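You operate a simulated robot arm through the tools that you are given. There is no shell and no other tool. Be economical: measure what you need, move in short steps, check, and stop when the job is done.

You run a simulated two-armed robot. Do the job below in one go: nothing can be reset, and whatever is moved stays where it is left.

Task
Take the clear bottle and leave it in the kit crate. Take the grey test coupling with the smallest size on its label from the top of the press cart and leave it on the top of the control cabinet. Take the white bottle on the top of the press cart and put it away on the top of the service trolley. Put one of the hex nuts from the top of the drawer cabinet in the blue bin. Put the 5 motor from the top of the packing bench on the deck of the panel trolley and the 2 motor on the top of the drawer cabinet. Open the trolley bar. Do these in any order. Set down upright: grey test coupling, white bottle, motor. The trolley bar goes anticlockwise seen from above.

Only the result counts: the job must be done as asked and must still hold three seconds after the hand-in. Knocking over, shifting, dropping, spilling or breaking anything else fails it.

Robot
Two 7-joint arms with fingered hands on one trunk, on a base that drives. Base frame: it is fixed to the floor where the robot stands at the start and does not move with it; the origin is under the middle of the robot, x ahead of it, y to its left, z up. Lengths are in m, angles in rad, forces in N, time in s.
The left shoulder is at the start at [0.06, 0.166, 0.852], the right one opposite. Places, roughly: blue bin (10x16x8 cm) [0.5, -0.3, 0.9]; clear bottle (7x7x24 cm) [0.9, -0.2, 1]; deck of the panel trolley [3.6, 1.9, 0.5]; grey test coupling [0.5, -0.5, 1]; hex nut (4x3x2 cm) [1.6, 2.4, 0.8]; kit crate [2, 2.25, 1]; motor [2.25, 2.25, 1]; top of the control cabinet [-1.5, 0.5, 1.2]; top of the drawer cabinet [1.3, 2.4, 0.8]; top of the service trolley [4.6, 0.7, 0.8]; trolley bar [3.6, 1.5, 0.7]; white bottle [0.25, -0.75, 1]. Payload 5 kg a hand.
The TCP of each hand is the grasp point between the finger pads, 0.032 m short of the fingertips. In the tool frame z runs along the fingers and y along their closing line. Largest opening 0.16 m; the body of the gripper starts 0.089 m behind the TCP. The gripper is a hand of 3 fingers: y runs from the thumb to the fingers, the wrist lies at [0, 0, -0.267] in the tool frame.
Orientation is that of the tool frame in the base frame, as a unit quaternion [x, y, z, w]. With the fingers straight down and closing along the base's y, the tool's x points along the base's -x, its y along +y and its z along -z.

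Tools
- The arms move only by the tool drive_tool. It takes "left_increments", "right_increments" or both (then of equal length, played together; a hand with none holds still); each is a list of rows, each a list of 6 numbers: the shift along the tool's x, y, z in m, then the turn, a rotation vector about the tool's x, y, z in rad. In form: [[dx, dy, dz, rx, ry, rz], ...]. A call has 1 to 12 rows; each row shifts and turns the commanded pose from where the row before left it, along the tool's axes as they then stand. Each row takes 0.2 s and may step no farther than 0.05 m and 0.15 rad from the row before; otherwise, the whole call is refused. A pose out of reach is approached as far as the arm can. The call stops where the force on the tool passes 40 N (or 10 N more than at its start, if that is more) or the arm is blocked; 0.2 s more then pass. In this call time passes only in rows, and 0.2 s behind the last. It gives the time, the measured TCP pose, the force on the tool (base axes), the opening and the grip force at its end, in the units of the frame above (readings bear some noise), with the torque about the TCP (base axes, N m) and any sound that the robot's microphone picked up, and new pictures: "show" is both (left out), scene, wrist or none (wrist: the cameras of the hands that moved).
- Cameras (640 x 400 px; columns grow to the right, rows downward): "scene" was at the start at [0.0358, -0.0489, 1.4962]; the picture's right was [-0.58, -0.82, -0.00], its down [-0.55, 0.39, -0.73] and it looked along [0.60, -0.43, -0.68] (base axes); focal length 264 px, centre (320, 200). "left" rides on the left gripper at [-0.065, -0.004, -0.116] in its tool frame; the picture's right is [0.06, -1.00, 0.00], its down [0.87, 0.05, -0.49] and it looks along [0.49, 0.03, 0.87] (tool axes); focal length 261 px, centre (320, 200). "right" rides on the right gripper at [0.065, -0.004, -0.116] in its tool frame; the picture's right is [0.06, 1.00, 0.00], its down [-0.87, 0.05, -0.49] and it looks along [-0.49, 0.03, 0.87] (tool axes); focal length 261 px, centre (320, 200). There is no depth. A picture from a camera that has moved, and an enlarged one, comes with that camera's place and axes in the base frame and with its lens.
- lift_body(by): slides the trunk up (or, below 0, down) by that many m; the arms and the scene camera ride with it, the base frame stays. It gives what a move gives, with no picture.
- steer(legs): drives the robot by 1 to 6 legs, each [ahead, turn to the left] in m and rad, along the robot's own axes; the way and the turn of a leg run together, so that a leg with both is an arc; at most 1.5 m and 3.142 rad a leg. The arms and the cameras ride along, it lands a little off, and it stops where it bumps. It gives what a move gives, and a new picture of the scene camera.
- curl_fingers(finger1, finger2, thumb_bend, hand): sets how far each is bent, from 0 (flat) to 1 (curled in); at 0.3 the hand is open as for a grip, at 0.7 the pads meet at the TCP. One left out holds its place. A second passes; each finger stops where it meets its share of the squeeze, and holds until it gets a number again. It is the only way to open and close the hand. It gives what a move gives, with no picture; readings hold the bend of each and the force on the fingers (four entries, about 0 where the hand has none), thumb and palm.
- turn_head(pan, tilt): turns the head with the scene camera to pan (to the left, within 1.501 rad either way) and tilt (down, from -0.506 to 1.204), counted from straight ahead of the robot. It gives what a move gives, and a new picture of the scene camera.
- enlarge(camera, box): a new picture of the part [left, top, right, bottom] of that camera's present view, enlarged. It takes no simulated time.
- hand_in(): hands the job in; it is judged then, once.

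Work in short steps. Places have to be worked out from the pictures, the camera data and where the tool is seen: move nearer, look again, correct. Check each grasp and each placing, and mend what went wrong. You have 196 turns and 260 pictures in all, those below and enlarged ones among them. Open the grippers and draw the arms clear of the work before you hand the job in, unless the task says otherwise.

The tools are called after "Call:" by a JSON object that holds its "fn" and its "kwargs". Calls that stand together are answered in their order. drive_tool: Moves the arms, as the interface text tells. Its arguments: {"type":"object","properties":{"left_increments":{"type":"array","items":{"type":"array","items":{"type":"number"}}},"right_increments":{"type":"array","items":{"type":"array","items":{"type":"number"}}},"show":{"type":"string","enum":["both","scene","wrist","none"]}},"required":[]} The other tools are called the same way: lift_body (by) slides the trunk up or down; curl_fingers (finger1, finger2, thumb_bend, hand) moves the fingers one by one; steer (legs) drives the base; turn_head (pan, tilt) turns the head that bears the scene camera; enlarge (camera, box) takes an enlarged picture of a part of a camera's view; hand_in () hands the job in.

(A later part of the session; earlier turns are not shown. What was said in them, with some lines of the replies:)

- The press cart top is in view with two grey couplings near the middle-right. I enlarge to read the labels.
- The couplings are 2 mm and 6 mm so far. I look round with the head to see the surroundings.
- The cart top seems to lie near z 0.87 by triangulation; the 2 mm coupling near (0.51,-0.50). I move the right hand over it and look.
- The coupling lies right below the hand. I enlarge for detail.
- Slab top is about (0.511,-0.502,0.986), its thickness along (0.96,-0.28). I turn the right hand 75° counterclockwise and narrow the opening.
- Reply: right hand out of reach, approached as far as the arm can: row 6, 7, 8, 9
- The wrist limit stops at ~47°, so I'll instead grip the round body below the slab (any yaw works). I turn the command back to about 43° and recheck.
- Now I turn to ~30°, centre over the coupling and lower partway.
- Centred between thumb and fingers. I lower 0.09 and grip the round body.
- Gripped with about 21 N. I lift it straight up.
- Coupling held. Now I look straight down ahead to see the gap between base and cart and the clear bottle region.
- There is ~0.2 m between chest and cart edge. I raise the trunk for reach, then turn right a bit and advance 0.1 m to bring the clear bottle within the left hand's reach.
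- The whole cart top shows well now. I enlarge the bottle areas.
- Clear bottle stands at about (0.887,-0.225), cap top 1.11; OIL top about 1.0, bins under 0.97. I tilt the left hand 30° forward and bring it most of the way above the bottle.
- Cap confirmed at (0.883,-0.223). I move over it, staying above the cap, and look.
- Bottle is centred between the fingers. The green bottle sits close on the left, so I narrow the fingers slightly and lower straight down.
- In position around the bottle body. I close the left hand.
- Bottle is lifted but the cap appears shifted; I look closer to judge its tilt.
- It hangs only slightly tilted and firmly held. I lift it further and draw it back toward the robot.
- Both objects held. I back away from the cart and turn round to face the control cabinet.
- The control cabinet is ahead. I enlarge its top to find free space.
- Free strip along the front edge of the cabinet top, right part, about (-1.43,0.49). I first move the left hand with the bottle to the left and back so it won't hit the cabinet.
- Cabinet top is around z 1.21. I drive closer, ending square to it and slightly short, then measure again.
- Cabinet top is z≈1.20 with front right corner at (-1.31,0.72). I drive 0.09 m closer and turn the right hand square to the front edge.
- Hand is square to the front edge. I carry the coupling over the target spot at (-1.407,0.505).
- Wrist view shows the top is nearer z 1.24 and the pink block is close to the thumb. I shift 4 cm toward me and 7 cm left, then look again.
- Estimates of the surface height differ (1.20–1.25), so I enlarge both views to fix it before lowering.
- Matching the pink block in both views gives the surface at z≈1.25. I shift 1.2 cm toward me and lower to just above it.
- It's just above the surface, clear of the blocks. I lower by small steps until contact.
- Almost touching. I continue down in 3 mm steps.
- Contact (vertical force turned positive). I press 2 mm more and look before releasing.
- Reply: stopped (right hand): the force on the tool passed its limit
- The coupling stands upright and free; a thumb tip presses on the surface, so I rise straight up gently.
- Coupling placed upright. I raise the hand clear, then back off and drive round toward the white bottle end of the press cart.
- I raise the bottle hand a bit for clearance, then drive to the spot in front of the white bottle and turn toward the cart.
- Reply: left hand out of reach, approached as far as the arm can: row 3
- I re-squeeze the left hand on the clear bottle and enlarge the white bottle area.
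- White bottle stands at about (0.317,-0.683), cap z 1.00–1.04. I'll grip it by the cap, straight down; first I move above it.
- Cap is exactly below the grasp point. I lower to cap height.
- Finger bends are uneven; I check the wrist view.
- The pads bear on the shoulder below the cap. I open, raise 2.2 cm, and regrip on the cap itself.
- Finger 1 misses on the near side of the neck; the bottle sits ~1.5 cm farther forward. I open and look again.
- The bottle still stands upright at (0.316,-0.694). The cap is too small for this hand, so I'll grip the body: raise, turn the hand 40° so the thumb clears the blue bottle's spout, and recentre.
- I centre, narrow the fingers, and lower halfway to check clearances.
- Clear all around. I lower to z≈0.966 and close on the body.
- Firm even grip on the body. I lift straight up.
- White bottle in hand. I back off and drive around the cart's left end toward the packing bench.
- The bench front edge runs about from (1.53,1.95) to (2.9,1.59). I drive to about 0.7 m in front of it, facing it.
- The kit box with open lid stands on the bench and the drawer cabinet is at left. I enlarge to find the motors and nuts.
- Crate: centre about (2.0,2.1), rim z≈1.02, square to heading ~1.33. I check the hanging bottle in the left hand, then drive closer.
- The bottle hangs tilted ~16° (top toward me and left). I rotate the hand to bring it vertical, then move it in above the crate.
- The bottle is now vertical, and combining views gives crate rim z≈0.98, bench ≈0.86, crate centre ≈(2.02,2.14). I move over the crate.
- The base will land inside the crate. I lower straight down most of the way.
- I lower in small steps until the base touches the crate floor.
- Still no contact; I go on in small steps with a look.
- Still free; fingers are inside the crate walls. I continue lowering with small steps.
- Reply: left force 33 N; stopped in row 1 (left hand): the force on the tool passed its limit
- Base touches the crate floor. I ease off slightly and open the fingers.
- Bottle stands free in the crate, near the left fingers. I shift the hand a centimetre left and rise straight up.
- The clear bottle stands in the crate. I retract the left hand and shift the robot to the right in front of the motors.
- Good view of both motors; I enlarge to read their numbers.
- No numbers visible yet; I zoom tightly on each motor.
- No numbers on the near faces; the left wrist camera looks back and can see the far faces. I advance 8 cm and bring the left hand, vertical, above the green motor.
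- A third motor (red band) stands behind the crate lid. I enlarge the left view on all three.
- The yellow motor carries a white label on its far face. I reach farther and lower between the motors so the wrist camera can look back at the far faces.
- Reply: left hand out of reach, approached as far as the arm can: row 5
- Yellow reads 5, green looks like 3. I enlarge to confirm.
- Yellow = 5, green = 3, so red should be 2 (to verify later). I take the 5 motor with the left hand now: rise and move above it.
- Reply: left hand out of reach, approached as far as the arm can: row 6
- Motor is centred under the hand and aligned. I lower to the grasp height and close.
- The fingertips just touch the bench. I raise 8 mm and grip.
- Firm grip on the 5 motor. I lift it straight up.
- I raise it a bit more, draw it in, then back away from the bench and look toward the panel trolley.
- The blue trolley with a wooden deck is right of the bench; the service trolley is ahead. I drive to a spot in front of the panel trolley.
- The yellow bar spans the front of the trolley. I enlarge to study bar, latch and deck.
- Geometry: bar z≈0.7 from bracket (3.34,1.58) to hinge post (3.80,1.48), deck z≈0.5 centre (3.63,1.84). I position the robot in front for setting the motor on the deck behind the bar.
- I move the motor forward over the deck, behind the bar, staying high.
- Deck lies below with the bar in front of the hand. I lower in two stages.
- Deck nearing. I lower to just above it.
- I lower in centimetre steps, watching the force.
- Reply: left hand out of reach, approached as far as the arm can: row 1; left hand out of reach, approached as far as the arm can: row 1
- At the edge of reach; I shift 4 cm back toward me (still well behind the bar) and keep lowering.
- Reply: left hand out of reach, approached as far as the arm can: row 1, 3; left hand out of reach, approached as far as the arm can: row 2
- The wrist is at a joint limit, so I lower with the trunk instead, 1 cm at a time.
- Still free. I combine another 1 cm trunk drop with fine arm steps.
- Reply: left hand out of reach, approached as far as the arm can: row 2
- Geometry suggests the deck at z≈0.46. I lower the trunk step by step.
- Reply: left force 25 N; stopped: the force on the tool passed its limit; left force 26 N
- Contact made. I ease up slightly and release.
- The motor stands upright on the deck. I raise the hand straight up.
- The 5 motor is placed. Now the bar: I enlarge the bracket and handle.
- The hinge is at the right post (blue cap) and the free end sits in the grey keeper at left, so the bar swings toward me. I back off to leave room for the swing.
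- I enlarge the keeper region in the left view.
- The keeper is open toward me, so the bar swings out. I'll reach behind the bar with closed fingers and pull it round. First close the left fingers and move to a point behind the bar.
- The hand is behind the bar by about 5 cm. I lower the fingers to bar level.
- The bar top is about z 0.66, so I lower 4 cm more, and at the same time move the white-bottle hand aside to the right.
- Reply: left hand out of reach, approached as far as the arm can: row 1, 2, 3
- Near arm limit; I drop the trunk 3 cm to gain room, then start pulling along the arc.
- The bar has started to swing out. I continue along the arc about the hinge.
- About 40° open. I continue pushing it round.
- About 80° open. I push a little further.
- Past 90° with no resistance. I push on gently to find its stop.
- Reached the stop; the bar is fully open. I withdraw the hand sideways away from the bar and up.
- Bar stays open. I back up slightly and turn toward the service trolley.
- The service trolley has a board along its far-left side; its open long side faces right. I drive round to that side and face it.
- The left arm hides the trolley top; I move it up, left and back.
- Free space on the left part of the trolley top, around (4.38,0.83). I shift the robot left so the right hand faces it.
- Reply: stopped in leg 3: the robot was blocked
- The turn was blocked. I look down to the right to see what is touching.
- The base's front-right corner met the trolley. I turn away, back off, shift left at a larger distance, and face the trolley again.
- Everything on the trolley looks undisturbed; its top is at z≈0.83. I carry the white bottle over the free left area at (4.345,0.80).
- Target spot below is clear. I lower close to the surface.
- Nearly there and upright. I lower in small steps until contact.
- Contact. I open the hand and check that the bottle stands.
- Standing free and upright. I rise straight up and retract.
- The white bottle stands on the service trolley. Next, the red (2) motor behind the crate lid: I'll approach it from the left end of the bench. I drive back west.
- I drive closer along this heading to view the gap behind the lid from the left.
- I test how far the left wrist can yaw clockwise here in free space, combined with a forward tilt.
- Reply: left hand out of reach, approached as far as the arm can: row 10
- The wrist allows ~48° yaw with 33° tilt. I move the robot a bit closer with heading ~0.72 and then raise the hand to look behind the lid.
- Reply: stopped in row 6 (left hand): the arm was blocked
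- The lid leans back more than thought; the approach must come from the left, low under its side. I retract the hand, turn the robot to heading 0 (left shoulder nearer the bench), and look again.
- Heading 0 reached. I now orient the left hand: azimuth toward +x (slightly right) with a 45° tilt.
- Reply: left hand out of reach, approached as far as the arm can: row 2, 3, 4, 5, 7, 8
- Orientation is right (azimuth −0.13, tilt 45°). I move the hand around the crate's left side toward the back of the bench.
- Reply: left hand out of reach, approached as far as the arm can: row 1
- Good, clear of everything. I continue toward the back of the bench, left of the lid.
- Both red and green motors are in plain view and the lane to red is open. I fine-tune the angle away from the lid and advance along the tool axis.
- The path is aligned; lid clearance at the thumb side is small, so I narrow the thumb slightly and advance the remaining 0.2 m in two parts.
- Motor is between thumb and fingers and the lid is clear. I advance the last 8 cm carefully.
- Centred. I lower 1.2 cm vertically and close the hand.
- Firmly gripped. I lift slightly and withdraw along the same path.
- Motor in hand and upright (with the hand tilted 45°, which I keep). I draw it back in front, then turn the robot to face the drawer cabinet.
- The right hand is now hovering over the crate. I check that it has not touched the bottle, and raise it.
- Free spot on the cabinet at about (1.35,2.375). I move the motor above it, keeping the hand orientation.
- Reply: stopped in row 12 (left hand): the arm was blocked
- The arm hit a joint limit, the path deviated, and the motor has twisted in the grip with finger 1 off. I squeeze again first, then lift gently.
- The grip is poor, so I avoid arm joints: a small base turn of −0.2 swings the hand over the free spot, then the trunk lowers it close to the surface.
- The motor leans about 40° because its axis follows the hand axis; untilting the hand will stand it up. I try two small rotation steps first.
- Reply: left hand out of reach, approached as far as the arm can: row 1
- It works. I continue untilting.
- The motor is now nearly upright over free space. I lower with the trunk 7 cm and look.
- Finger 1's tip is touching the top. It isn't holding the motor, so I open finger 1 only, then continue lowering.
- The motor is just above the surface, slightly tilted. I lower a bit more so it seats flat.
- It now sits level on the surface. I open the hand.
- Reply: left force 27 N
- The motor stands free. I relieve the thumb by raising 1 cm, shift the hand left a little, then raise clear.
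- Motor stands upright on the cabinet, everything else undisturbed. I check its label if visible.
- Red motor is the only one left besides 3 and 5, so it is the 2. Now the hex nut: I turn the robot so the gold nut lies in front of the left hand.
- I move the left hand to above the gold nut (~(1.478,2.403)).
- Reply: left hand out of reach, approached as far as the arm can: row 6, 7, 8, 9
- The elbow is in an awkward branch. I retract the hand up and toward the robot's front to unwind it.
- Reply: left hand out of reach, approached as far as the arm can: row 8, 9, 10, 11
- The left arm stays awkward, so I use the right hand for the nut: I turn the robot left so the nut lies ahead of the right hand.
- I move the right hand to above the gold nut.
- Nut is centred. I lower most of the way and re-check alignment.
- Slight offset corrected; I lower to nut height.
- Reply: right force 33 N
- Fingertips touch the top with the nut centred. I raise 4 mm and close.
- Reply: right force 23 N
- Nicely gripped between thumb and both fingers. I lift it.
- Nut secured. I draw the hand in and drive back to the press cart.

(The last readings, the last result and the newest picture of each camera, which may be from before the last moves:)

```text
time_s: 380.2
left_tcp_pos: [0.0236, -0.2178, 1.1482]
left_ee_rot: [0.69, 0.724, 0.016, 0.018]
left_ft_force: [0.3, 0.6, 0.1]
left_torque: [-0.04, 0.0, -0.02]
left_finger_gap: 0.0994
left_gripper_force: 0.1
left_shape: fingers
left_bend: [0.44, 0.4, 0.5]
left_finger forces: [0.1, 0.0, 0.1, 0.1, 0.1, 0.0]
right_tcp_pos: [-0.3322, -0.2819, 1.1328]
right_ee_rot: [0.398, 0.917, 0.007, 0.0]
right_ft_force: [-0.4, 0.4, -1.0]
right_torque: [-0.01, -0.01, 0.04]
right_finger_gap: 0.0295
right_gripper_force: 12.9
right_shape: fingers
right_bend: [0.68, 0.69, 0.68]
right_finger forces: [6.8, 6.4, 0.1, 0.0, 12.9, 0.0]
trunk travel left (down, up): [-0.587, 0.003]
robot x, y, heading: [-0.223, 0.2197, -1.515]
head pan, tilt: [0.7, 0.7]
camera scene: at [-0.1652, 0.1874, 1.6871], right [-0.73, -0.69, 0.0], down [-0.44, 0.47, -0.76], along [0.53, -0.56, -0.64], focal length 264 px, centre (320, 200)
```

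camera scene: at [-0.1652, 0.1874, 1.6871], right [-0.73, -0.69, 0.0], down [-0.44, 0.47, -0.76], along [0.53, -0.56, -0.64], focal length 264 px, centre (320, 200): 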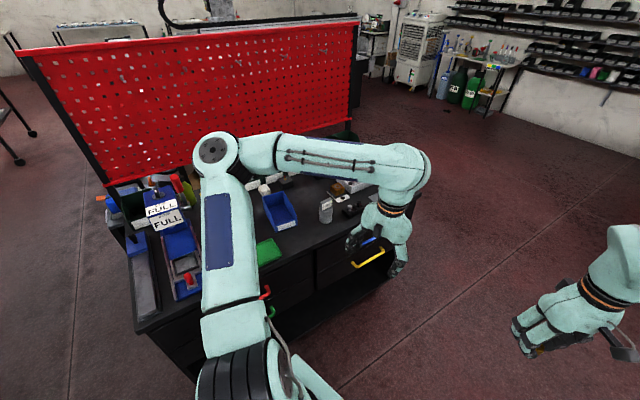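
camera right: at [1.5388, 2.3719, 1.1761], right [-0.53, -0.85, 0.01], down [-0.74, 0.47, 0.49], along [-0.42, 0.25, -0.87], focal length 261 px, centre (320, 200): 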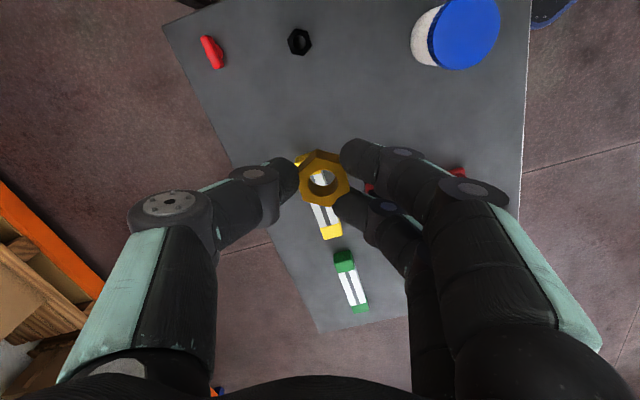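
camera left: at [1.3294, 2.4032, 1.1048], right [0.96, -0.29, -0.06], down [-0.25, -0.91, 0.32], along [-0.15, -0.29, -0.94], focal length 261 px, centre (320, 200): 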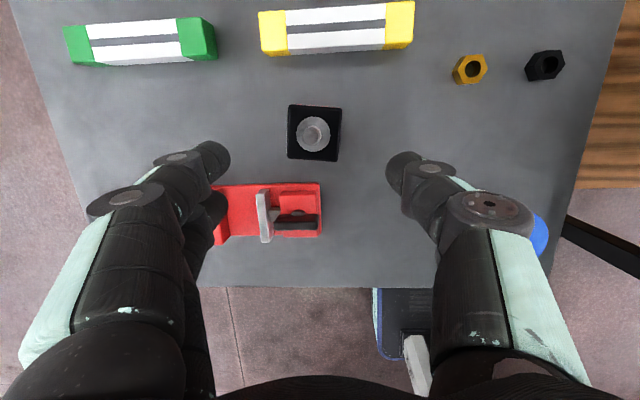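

I turn to face the cart and move up to working distance from the blue bin.

Call:
{"fn": "steer", "kwargs": {"legs": [[0, 1.215], [0.28, 0]]}}

Call:
{"fn": "turn_head", "kwargs": {"pan": -0.35, "tilt": 0.8}}

```text
time_s: 385.2
left_tcp_pos: [0.545, 0.225, 1.1495]
left_ee_rot: [0.146, 0.989, 0.023, 0.006]
left_ft_force: [-0.2, -0.1, -0.4]
left_torque: [-0.01, 0.0, -0.01]
left_finger_gap: 0.0993
left_gripper_force: 0.1
left_shape: fingers
left_bend: [0.44, 0.4, 0.5]
left_finger forces: [0.0, 0.0, 0.0, 0.0, 0.0, 0.0]
right_tcp_pos: [0.4868, -0.1303, 1.1311]
right_ee_rot: [-0.205, 0.979, 0.005, -0.004]
right_ft_force: [0.5, 0.8, -0.2]
right_torque: [0.03, 0.02, -0.03]
right_finger_gap: 0.0293
right_gripper_force: 13.0
right_shape: fingers
right_bend: [0.68, 0.69, 0.68]
right_finger forces: [6.4, 6.2, 0.1, 0.1, 12.7, 0.0]
trunk travel left (down, up): [-0.587, 0.003]
robot x, y, heading: [0.0477, 0.1431, -0.283]
head pan, tilt: [0.7, 0.7]
camera scene: at [0.0985, 0.1842, 1.687], right [0.41, -0.91, 0.0], down [-0.59, -0.26, -0.76], along [0.7, 0.31, -0.64], focal length 264 px, centre (320, 200)
```

scene: 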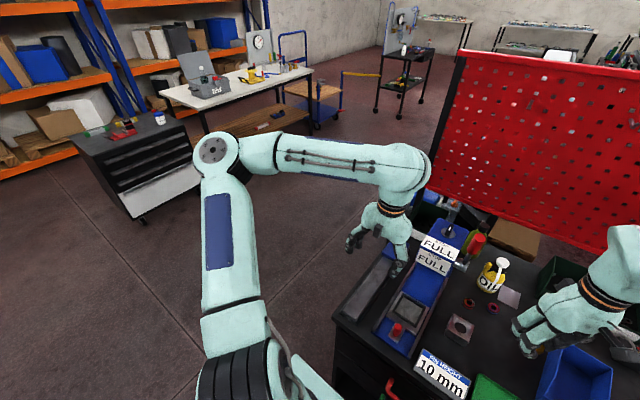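

```text
time_s: 386.5
left_tcp_pos: [0.5438, 0.2256, 1.1497]
left_ee_rot: [0.146, 0.989, 0.024, 0.007]
left_ft_force: [-0.4, 0.6, 0.5]
left_torque: [-0.01, 0.01, -0.02]
left_finger_gap: 0.0994
left_gripper_force: 0.2
left_shape: fingers
left_bend: [0.44, 0.4, 0.5]
left_finger forces: [0.0, 0.1, 0.1, 0.1, 0.1, 0.1]
right_tcp_pos: [0.485, -0.1303, 1.1325]
right_ee_rot: [-0.204, 0.979, 0.006, -0.005]
right_ft_force: [-0.5, -0.6, -1.6]
right_torque: [-0.03, 0.01, 0.0]
right_finger_gap: 0.0294
right_gripper_force: 12.6
right_shape: fingers
right_bend: [0.68, 0.69, 0.68]
right_finger forces: [6.6, 6.1, 0.1, 0.0, 12.7, 0.0]
trunk travel left (down, up): [-0.587, 0.003]
robot x, y, heading: [0.0515, 0.1429, -0.279]
head pan, tilt: [-0.351, 0.799]
camera scene: at [0.0846, 0.1025, 1.6789], right [-0.59, -0.81, 0.0], down [-0.58, 0.42, -0.7], along [0.56, -0.41, -0.72], focal length 264 px, centre (320, 200)
```

scene: 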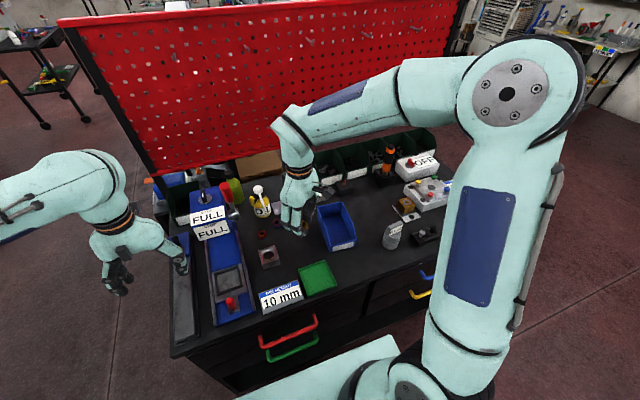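

Bin centre at about (0.557,-0.33). I move the nut over it.

Call:
{"fn": "drive_tool", "kwargs": {"right_increments": [[0.0028, -0.0424, 0, 0, 0, 0], [0.0028, -0.0424, 0, 0, 0, 0], [0.0028, -0.0424, 0, 0, 0, 0], [0.0028, -0.0424, 0, 0, 0, 0], [0.0028, -0.0424, 0.03, 0, 0, 0]], "show": "both"}}

```text
refused: row 5 steps farther than a row can; nothing moved
```

The last row was too long; I resend with the descent separate.

Call:
{"fn": "drive_tool", "kwargs": {"right_increments": [[0.0028, -0.0424, 0, 0, 0, 0], [0.0028, -0.0424, 0, 0, 0, 0], [0.0028, -0.0424, 0, 0, 0, 0], [0.0028, -0.0424, 0, 0, 0, 0], [0.0028, -0.0424, 0, 0, 0, 0], [0, 0, 0.04, 0, 0, 0]], "show": "both"}}

```text
time_s: 387.9
left_tcp_pos: [0.5444, 0.2257, 1.148]
left_ee_rot: [0.146, 0.989, 0.024, 0.007]
left_ft_force: [0.1, 0.1, -0.1]
left_torque: [0.01, -0.01, 0.01]
left_finger_gap: 0.0996
left_gripper_force: 0.1
left_shape: fingers
left_bend: [0.44, 0.4, 0.5]
left_finger forces: [0.1, 0.0, 0.0, 0.0, 0.0, 0.1]
right_tcp_pos: [0.5573, -0.332, 1.0889]
right_ee_rot: [-0.205, 0.979, 0.006, -0.004]
right_ft_force: [0.4, -0.6, -0.7]
right_torque: [0.04, -0.01, 0.03]
right_finger_gap: 0.0294
right_gripper_force: 12.9
right_shape: fingers
right_bend: [0.68, 0.69, 0.68]
right_finger forces: [6.8, 6.4, 0.0, 0.0, 12.8, 0.0]
trunk travel left (down, up): [-0.587, 0.003]
robot x, y, heading: [0.0484, 0.1422, -0.283]
head pan, tilt: [-0.351, 0.799]
camera scene: at [0.0851, 0.1023, 1.6789], right [-0.59, -0.81, 0.0], down [-0.58, 0.42, -0.7], along [0.56, -0.41, -0.72], focal length 264 px, centre (320, 200)
camera right: at [0.4996, -0.3622, 1.2061], right [-0.46, 0.89, 0.01], down [0.78, 0.39, 0.49], along [0.43, 0.23, -0.87], focal length 261 px, centre (320, 200)
```

scene: 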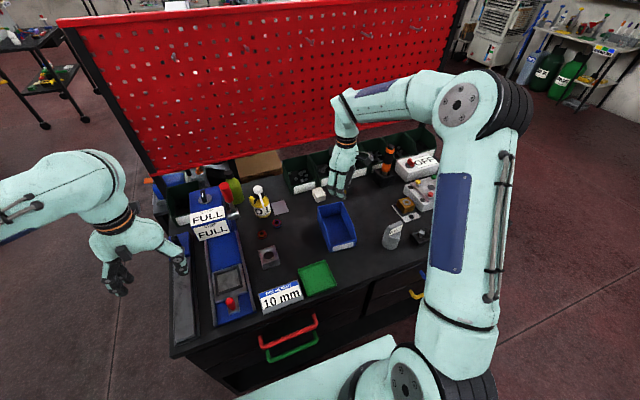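
right: 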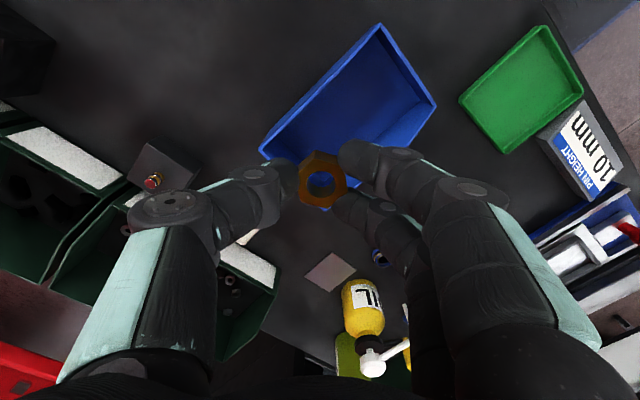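

Below-point is in the bin but near its edge; I shift 3 cm toward its centre and lower.

Call:
{"fn": "drive_tool", "kwargs": {"right_increments": [[0, 0.03, 0, 0, 0, 0], [0, 0, 0.04, 0, 0, 0], [0, 0, 0.04, 0, 0, 0], [0, 0, 0.03, 0, 0, 0]], "show": "both"}}

```text
time_s: 388.9
left_tcp_pos: [0.544, 0.2255, 1.1491]
left_ee_rot: [0.146, 0.989, 0.024, 0.006]
left_ft_force: [0.6, -0.3, -0.1]
left_torque: [-0.01, -0.01, 0.02]
left_finger_gap: 0.0993
left_gripper_force: 0.0
left_shape: fingers
left_bend: [0.44, 0.4, 0.5]
left_finger forces: [0.1, 0.0, 0.0, 0.0, 0.0, 0.1]
right_tcp_pos: [0.5446, -0.3023, 0.9806]
right_ee_rot: [-0.204, 0.979, 0.005, -0.005]
right_ft_force: [-0.7, 0.7, -1.4]
right_torque: [0.02, 0.0, -0.02]
right_finger_gap: 0.0297
right_gripper_force: 13.3
right_shape: fingers
right_bend: [0.68, 0.69, 0.68]
right_finger forces: [6.8, 6.3, 0.1, 0.0, 12.6, 0.0]
trunk travel left (down, up): [-0.587, 0.003]
robot x, y, heading: [0.0524, 0.1439, -0.277]
head pan, tilt: [-0.351, 0.799]
camera scene: at [0.0851, 0.1016, 1.6789], right [-0.59, -0.81, 0.0], down [-0.58, 0.42, -0.7], along [0.56, -0.41, -0.72], focal length 264 px, centre (320, 200)
camera right: at [0.4877, -0.3333, 1.0964], right [-0.46, 0.89, 0.01], down [0.78, 0.39, 0.49], along [0.43, 0.23, -0.87], focal length 261 px, centre (320, 200)
```

scene: 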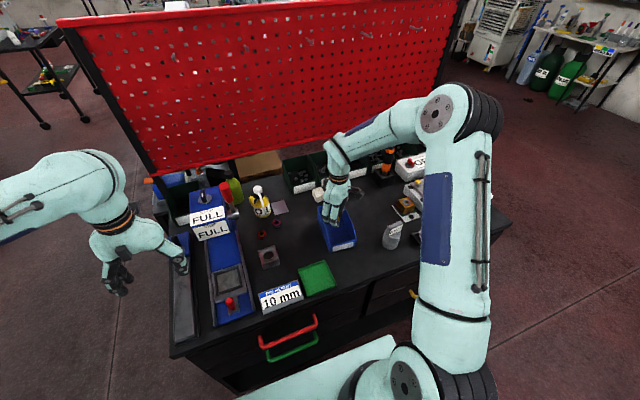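
right: 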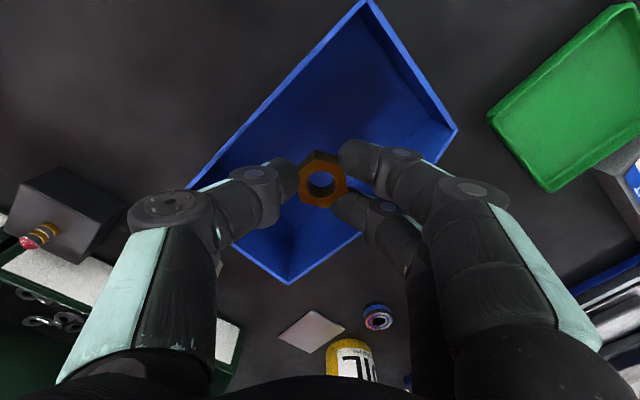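

The nut is over the middle of the bin. I lower a little more and release.

Call:
{"fn": "drive_tool", "kwargs": {"right_increments": [[0.005, 0, 0.015, 0, 0, 0], [0, 0, 0.015, 0, 0, 0]], "show": "none"}}

Call:
{"fn": "curl_fingers", "kwargs": {"hand": "right", "finger1": 0.58, "finger2": 0.58, "thumb_bend": 0.58}}

Call:
{"fn": "enlarge", "kwargs": {"camera": "right", "box": [160, 60, 480, 300]}}

```text
time_s: 389.5
left_tcp_pos: [0.5441, 0.2258, 1.1495]
left_ee_rot: [0.146, 0.989, 0.024, 0.007]
left_ft_force: [0.5, 0.3, -0.1]
left_torque: [0.01, 0.05, 0.04]
left_finger_gap: 0.0994
left_gripper_force: 0.0
left_shape: fingers
left_bend: [0.44, 0.4, 0.5]
left_finger forces: [0.0, 0.0, 0.1, 0.0, 0.1, 0.0]
right_tcp_pos: [0.5369, -0.3024, 0.9509]
right_ee_rot: [-0.203, 0.979, 0.004, -0.005]
right_ft_force: [0.0, -0.6, -0.2]
right_torque: [0.0, 0.01, 0.01]
right_finger_gap: 0.0298
right_gripper_force: 13.4
right_shape: fingers
right_bend: [0.69, 0.69, 0.68]
right_finger forces: [6.8, 6.9, 0.0, 0.1, 12.6, 0.0]
trunk travel left (down, up): [-0.587, 0.003]
robot x, y, heading: [0.0503, 0.1419, -0.286]
head pan, tilt: [-0.351, 0.799]
```

```text
time_s: 390.5
left_tcp_pos: [0.5436, 0.2244, 1.1486]
left_ee_rot: [0.146, 0.989, 0.024, 0.006]
left_ft_force: [0.1, 0.9, -0.2]
left_torque: [0.01, 0.02, 0.02]
left_finger_gap: 0.0994
left_gripper_force: 0.2
left_shape: fingers
left_bend: [0.44, 0.4, 0.5]
left_finger forces: [0.0, 0.0, 0.1, 0.0, 0.0, 0.1]
right_tcp_pos: [0.538, -0.304, 0.9511]
right_ee_rot: [-0.205, 0.979, 0.006, -0.005]
right_ft_force: [0.4, 0.3, 1.3]
right_torque: [0.0, -0.03, 0.05]
right_finger_gap: 0.0575
right_gripper_force: 1.6
right_shape: fingers
right_bend: [0.57, 0.58, 0.57]
right_finger forces: [0.0, 1.4, 0.0, 0.1, 2.0, 0.1]
trunk travel left (down, up): [-0.587, 0.003]
robot x, y, heading: [0.0484, 0.1399, -0.278]
head pan, tilt: [-0.351, 0.799]
```

```text
1.67 times, centred on (320, 180) of right
camera zoom: at [0.4807, -0.3331, 1.0673], right [-0.46, 0.89, 0.01], down [0.78, 0.39, 0.49], along [0.43, 0.23, -0.87], focal length 434 px, centre (320, 233)
```

zoom: 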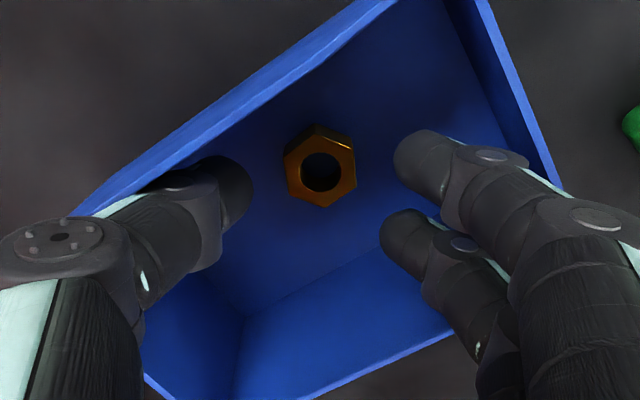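

The nut lies in the bin; the digits lightly touch the walls, so I narrow them slightly and rise straight up.

Call:
{"fn": "curl_fingers", "kwargs": {"hand": "right", "finger1": 0.63, "finger2": 0.63, "thumb_bend": 0.63}}

Call:
{"fn": "drive_tool", "kwargs": {"right_increments": [[0, 0, -0.03, 0, 0, 0], [0, 0, -0.04, 0, 0, 0], [0, 0, -0.05, 0, 0, 0], [0, 0, -0.05, 0, 0, 0], [0, 0, -0.05, 0, 0, 0]], "show": "both"}}

```text
time_s: 391.5
left_tcp_pos: [0.5438, 0.2255, 1.1487]
left_ee_rot: [0.147, 0.989, 0.024, 0.007]
left_ft_force: [-0.2, 0.9, -0.5]
left_torque: [0.0, 0.03, -0.02]
left_finger_gap: 0.0994
left_gripper_force: 0.0
left_shape: fingers
left_bend: [0.44, 0.4, 0.5]
left_finger forces: [0.0, 0.1, 0.0, 0.0, 0.0, 0.0]
right_tcp_pos: [0.5382, -0.3033, 0.951]
right_ee_rot: [-0.205, 0.979, 0.005, -0.004]
right_ft_force: [0.2, 0.4, -0.4]
right_torque: [-0.01, -0.01, 0.0]
right_finger_gap: 0.0367
right_gripper_force: 0.0
right_shape: fingers
right_bend: [0.63, 0.63, 0.63]
right_finger forces: [0.0, 0.0, 0.0, 0.1, 0.0, 0.1]
trunk travel left (down, up): [-0.587, 0.003]
robot x, y, heading: [0.0497, 0.1426, -0.283]
head pan, tilt: [-0.351, 0.799]
```

```text
time_s: 392.7
left_tcp_pos: [0.5436, 0.2265, 1.1489]
left_ee_rot: [0.146, 0.989, 0.024, 0.008]
left_ft_force: [-0.6, 0.0, 0.7]
left_torque: [0.01, -0.05, 0.01]
left_finger_gap: 0.0993
left_gripper_force: 0.1
left_shape: fingers
left_bend: [0.44, 0.4, 0.5]
left_finger forces: [0.0, 0.0, 0.0, 0.0, 0.0, 0.0]
right_tcp_pos: [0.5376, -0.3059, 1.1728]
right_ee_rot: [-0.206, 0.979, 0.006, -0.005]
right_ft_force: [0.1, 1.2, 0.1]
right_torque: [-0.01, -0.01, -0.03]
right_finger_gap: 0.0369
right_gripper_force: 0.1
right_shape: fingers
right_bend: [0.63, 0.63, 0.63]
right_finger forces: [0.0, 0.0, 0.0, 0.0, 0.0, 0.0]
trunk travel left (down, up): [-0.587, 0.003]
robot x, y, heading: [0.0502, 0.1455, -0.28]
head pan, tilt: [-0.351, 0.799]
camera scene: at [0.0838, 0.103, 1.6788], right [-0.59, -0.81, 0.0], down [-0.58, 0.42, -0.7], along [0.56, -0.41, -0.72], focal length 264 px, centre (320, 200)
camera right: at [0.4806, -0.3368, 1.2901], right [-0.46, 0.89, 0.01], down [0.78, 0.39, 0.49], along [0.43, 0.23, -0.87], focal length 261 px, centre (320, 200)
```

scene: 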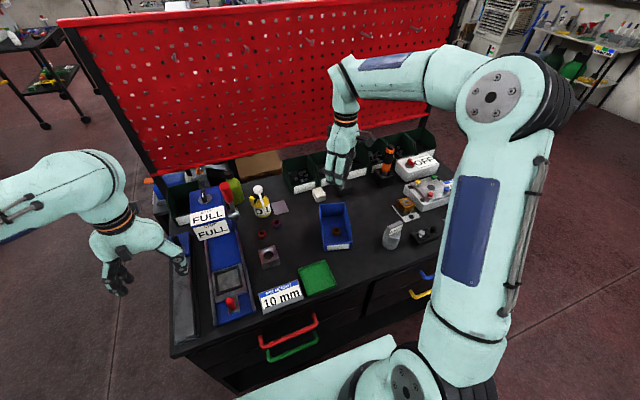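
right: 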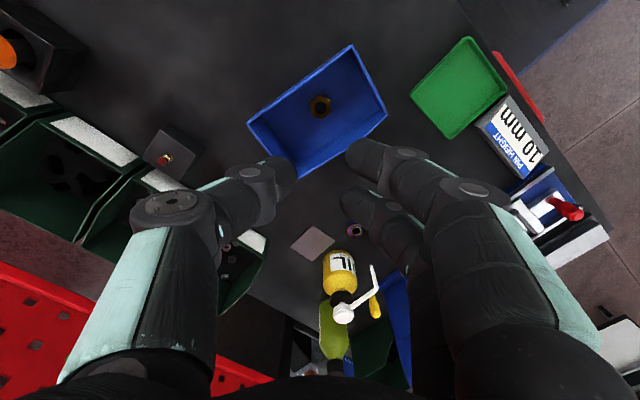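

The nut is in the bin. I back away from the cart, open both hands, and take a last look toward the drawer cabinet and trolley.

Call:
{"fn": "steer", "kwargs": {"legs": [[-0.4, 0]]}}

Call:
{"fn": "curl_fingers", "kwargs": {"hand": "right", "finger1": 0.3, "finger2": 0.3, "thumb_bend": 0.3}}

Call:
{"fn": "curl_fingers", "kwargs": {"hand": "left", "finger1": 0.3, "finger2": 0.3, "thumb_bend": 0.3}}

Call:
{"fn": "turn_head", "kwargs": {"pan": 1.1, "tilt": 0.35}}

```text
time_s: 395.2
left_tcp_pos: [0.1596, 0.3352, 1.1493]
left_ee_rot: [0.147, 0.989, 0.024, 0.007]
left_ft_force: [0.5, 0.9, -0.5]
left_torque: [0.03, -0.06, 0.02]
left_finger_gap: 0.0994
left_gripper_force: 0.2
left_shape: fingers
left_bend: [0.44, 0.4, 0.5]
left_finger forces: [0.1, 0.0, 0.0, 0.0, 0.0, 0.0]
right_tcp_pos: [0.153, -0.1984, 1.1721]
right_ee_rot: [-0.202, 0.979, 0.005, -0.003]
right_ft_force: [-0.4, 0.5, 0.0]
right_torque: [0.0, -0.02, 0.03]
right_finger_gap: 0.0367
right_gripper_force: 0.0
right_shape: fingers
right_bend: [0.63, 0.63, 0.63]
right_finger forces: [0.0, 0.0, 0.1, 0.1, 0.0, 0.0]
trunk travel left (down, up): [-0.587, 0.003]
robot x, y, heading: [-0.3304, 0.2507, -0.279]
head pan, tilt: [-0.351, 0.799]
camera scene: at [-0.2994, 0.2137, 1.6789], right [-0.59, -0.8, 0.0], down [-0.58, 0.43, -0.7], along [0.56, -0.41, -0.72], focal length 264 px, centre (320, 200)
```

scene: 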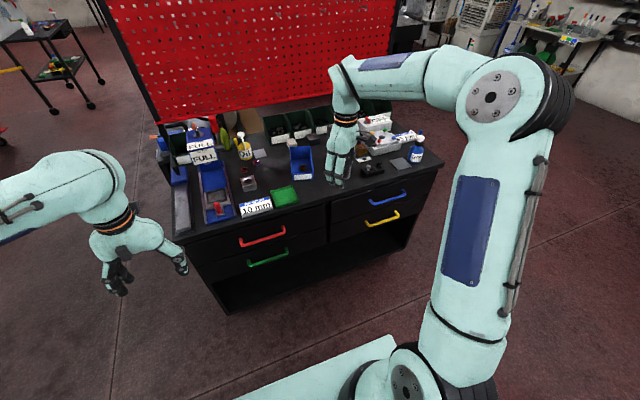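

```text
time_s: 396.2
left_tcp_pos: [0.1619, 0.3346, 1.1496]
left_ee_rot: [0.148, 0.989, 0.024, 0.006]
left_ft_force: [0.4, 0.2, 0.2]
left_torque: [-0.01, -0.01, 0.01]
left_finger_gap: 0.0996
left_gripper_force: 0.1
left_shape: fingers
left_bend: [0.44, 0.4, 0.5]
left_finger forces: [0.0, 0.0, 0.1, 0.0, 0.0, 0.0]
right_tcp_pos: [0.1535, -0.198, 1.1729]
right_ee_rot: [-0.203, 0.979, 0.005, -0.004]
right_ft_force: [0.5, -0.6, 1.5]
right_torque: [0.01, 0.01, -0.03]
right_finger_gap: 0.1676
right_gripper_force: 0.0
right_shape: fingers
right_bend: [0.3, 0.3, 0.3]
right_finger forces: [0.0, 0.0, 0.0, 0.0, 0.0, 0.0]
trunk travel left (down, up): [-0.587, 0.003]
robot x, y, heading: [-0.328, 0.2525, -0.284]
head pan, tilt: [-0.351, 0.799]
```

```text
time_s: 397.2
left_tcp_pos: [0.1612, 0.3344, 1.1489]
left_ee_rot: [0.148, 0.989, 0.024, 0.006]
left_ft_force: [0.6, -0.6, -1.0]
left_torque: [-0.03, -0.01, 0.01]
left_finger_gap: 0.1672
left_gripper_force: 0.1
left_shape: fingers
left_bend: [0.3, 0.3, 0.3]
left_finger forces: [0.1, 0.0, 0.0, 0.0, 0.0, 0.1]
right_tcp_pos: [0.1528, -0.199, 1.1727]
right_ee_rot: [-0.202, 0.979, 0.004, -0.005]
right_ft_force: [0.3, -0.8, 0.0]
right_torque: [0.02, -0.01, -0.03]
right_finger_gap: 0.1675
right_gripper_force: 0.0
right_shape: fingers
right_bend: [0.3, 0.3, 0.3]
right_finger forces: [0.0, 0.1, 0.0, 0.1, 0.1, 0.0]
trunk travel left (down, up): [-0.587, 0.003]
robot x, y, heading: [-0.3304, 0.254, -0.283]
head pan, tilt: [-0.351, 0.799]
```

```text
time_s: 398.8
left_tcp_pos: [0.1631, 0.3351, 1.1486]
left_ee_rot: [0.147, 0.989, 0.024, 0.006]
left_ft_force: [0.4, -0.1, 1.2]
left_torque: [0.0, 0.02, 0.0]
left_finger_gap: 0.1676
left_gripper_force: 0.1
left_shape: fingers
left_bend: [0.3, 0.3, 0.3]
left_finger forces: [0.1, 0.0, 0.0, 0.0, 0.0, 0.1]
right_tcp_pos: [0.1537, -0.199, 1.1732]
right_ee_rot: [-0.203, 0.979, 0.006, -0.005]
right_ft_force: [-0.3, 0.0, 0.8]
right_torque: [-0.02, -0.01, 0.0]
right_finger_gap: 0.1672
right_gripper_force: 0.0
right_shape: fingers
right_bend: [0.3, 0.3, 0.3]
right_finger forces: [0.0, 0.0, 0.0, 0.0, 0.1, 0.0]
trunk travel left (down, up): [-0.587, 0.003]
robot x, y, heading: [-0.33, 0.2551, -0.285]
head pan, tilt: [1.1, 0.351]
camera scene: at [-0.2992, 0.329, 1.7185], right [0.73, -0.69, 0.0], down [-0.24, -0.25, -0.94], along [0.64, 0.68, -0.34], focal length 264 px, centre (320, 200)
```

scene: 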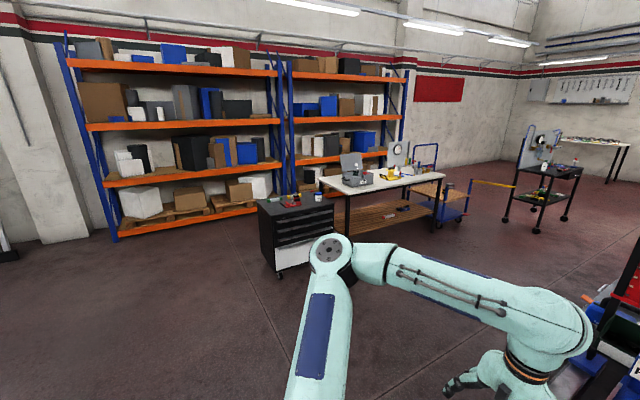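

I zoom on the drawer cabinet top and the trolleys, and look at the press cart's state too.

Call:
{"fn": "enlarge", "kwargs": {"camera": "scene", "box": [270, 180, 340, 220]}}

Call:
{"fn": "enlarge", "kwargs": {"camera": "scene", "box": [330, 130, 600, 250]}}

```text
9.14 times, centred on (305, 200) of scene
camera zoom: at [-0.2992, 0.329, 1.7185], right [0.73, -0.69, 0.0], down [-0.24, -0.25, -0.94], along [0.64, 0.68, -0.34], focal length 2418 px, centre (457, 200)
```

zoom: 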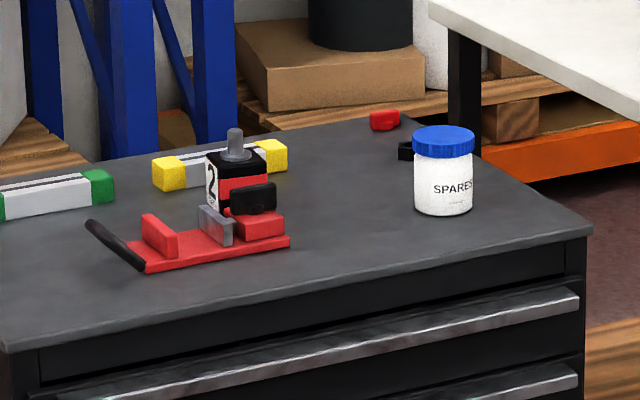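

```text
2.37 times, centred on (465, 190) of scene
camera zoom: at [-0.2992, 0.329, 1.7185], right [0.73, -0.69, 0.0], down [-0.24, -0.25, -0.94], along [0.64, 0.68, -0.34], focal length 627 px, centre (-24, 224)
```

zoom: 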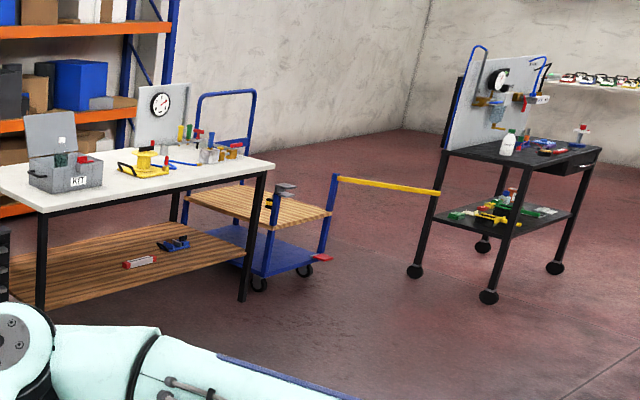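

The red motor shows its label on the left side and stands upright, the bar is open, and the white bottle stands on the trolley. Both hands are open and clear, so I hand in.

Call:
{"fn": "hand_in", "kwargs": {}}

```text
The job is handed in.
```

I did all seven parts of the job and handed it in; two placings I could not fully check at the end.

- **Clear bottle:** it stands in the kit crate.
- **2 mm coupling:** I set it upright on the control cabinet and saw it standing when I let go. I did not look at it again before hand-in.
- **White bottle:** it stands on the service trolley.
- **Hex nut:** the gold one is in the blue bin.
- **5 motor:** it is upright on the panel trolley deck.
- **2 motor:** the red motor is upright on the drawer cabinet. I took it to be the 2 because the other two read 5 and 3; its own label was only partly visible in the last picture.
- **Trolley bar:** it is swung open anticlockwise to its stop.

While I was turning beside the service trolley, the robot's base bumped the trolley once. Nothing on it looked moved in the later pictures.
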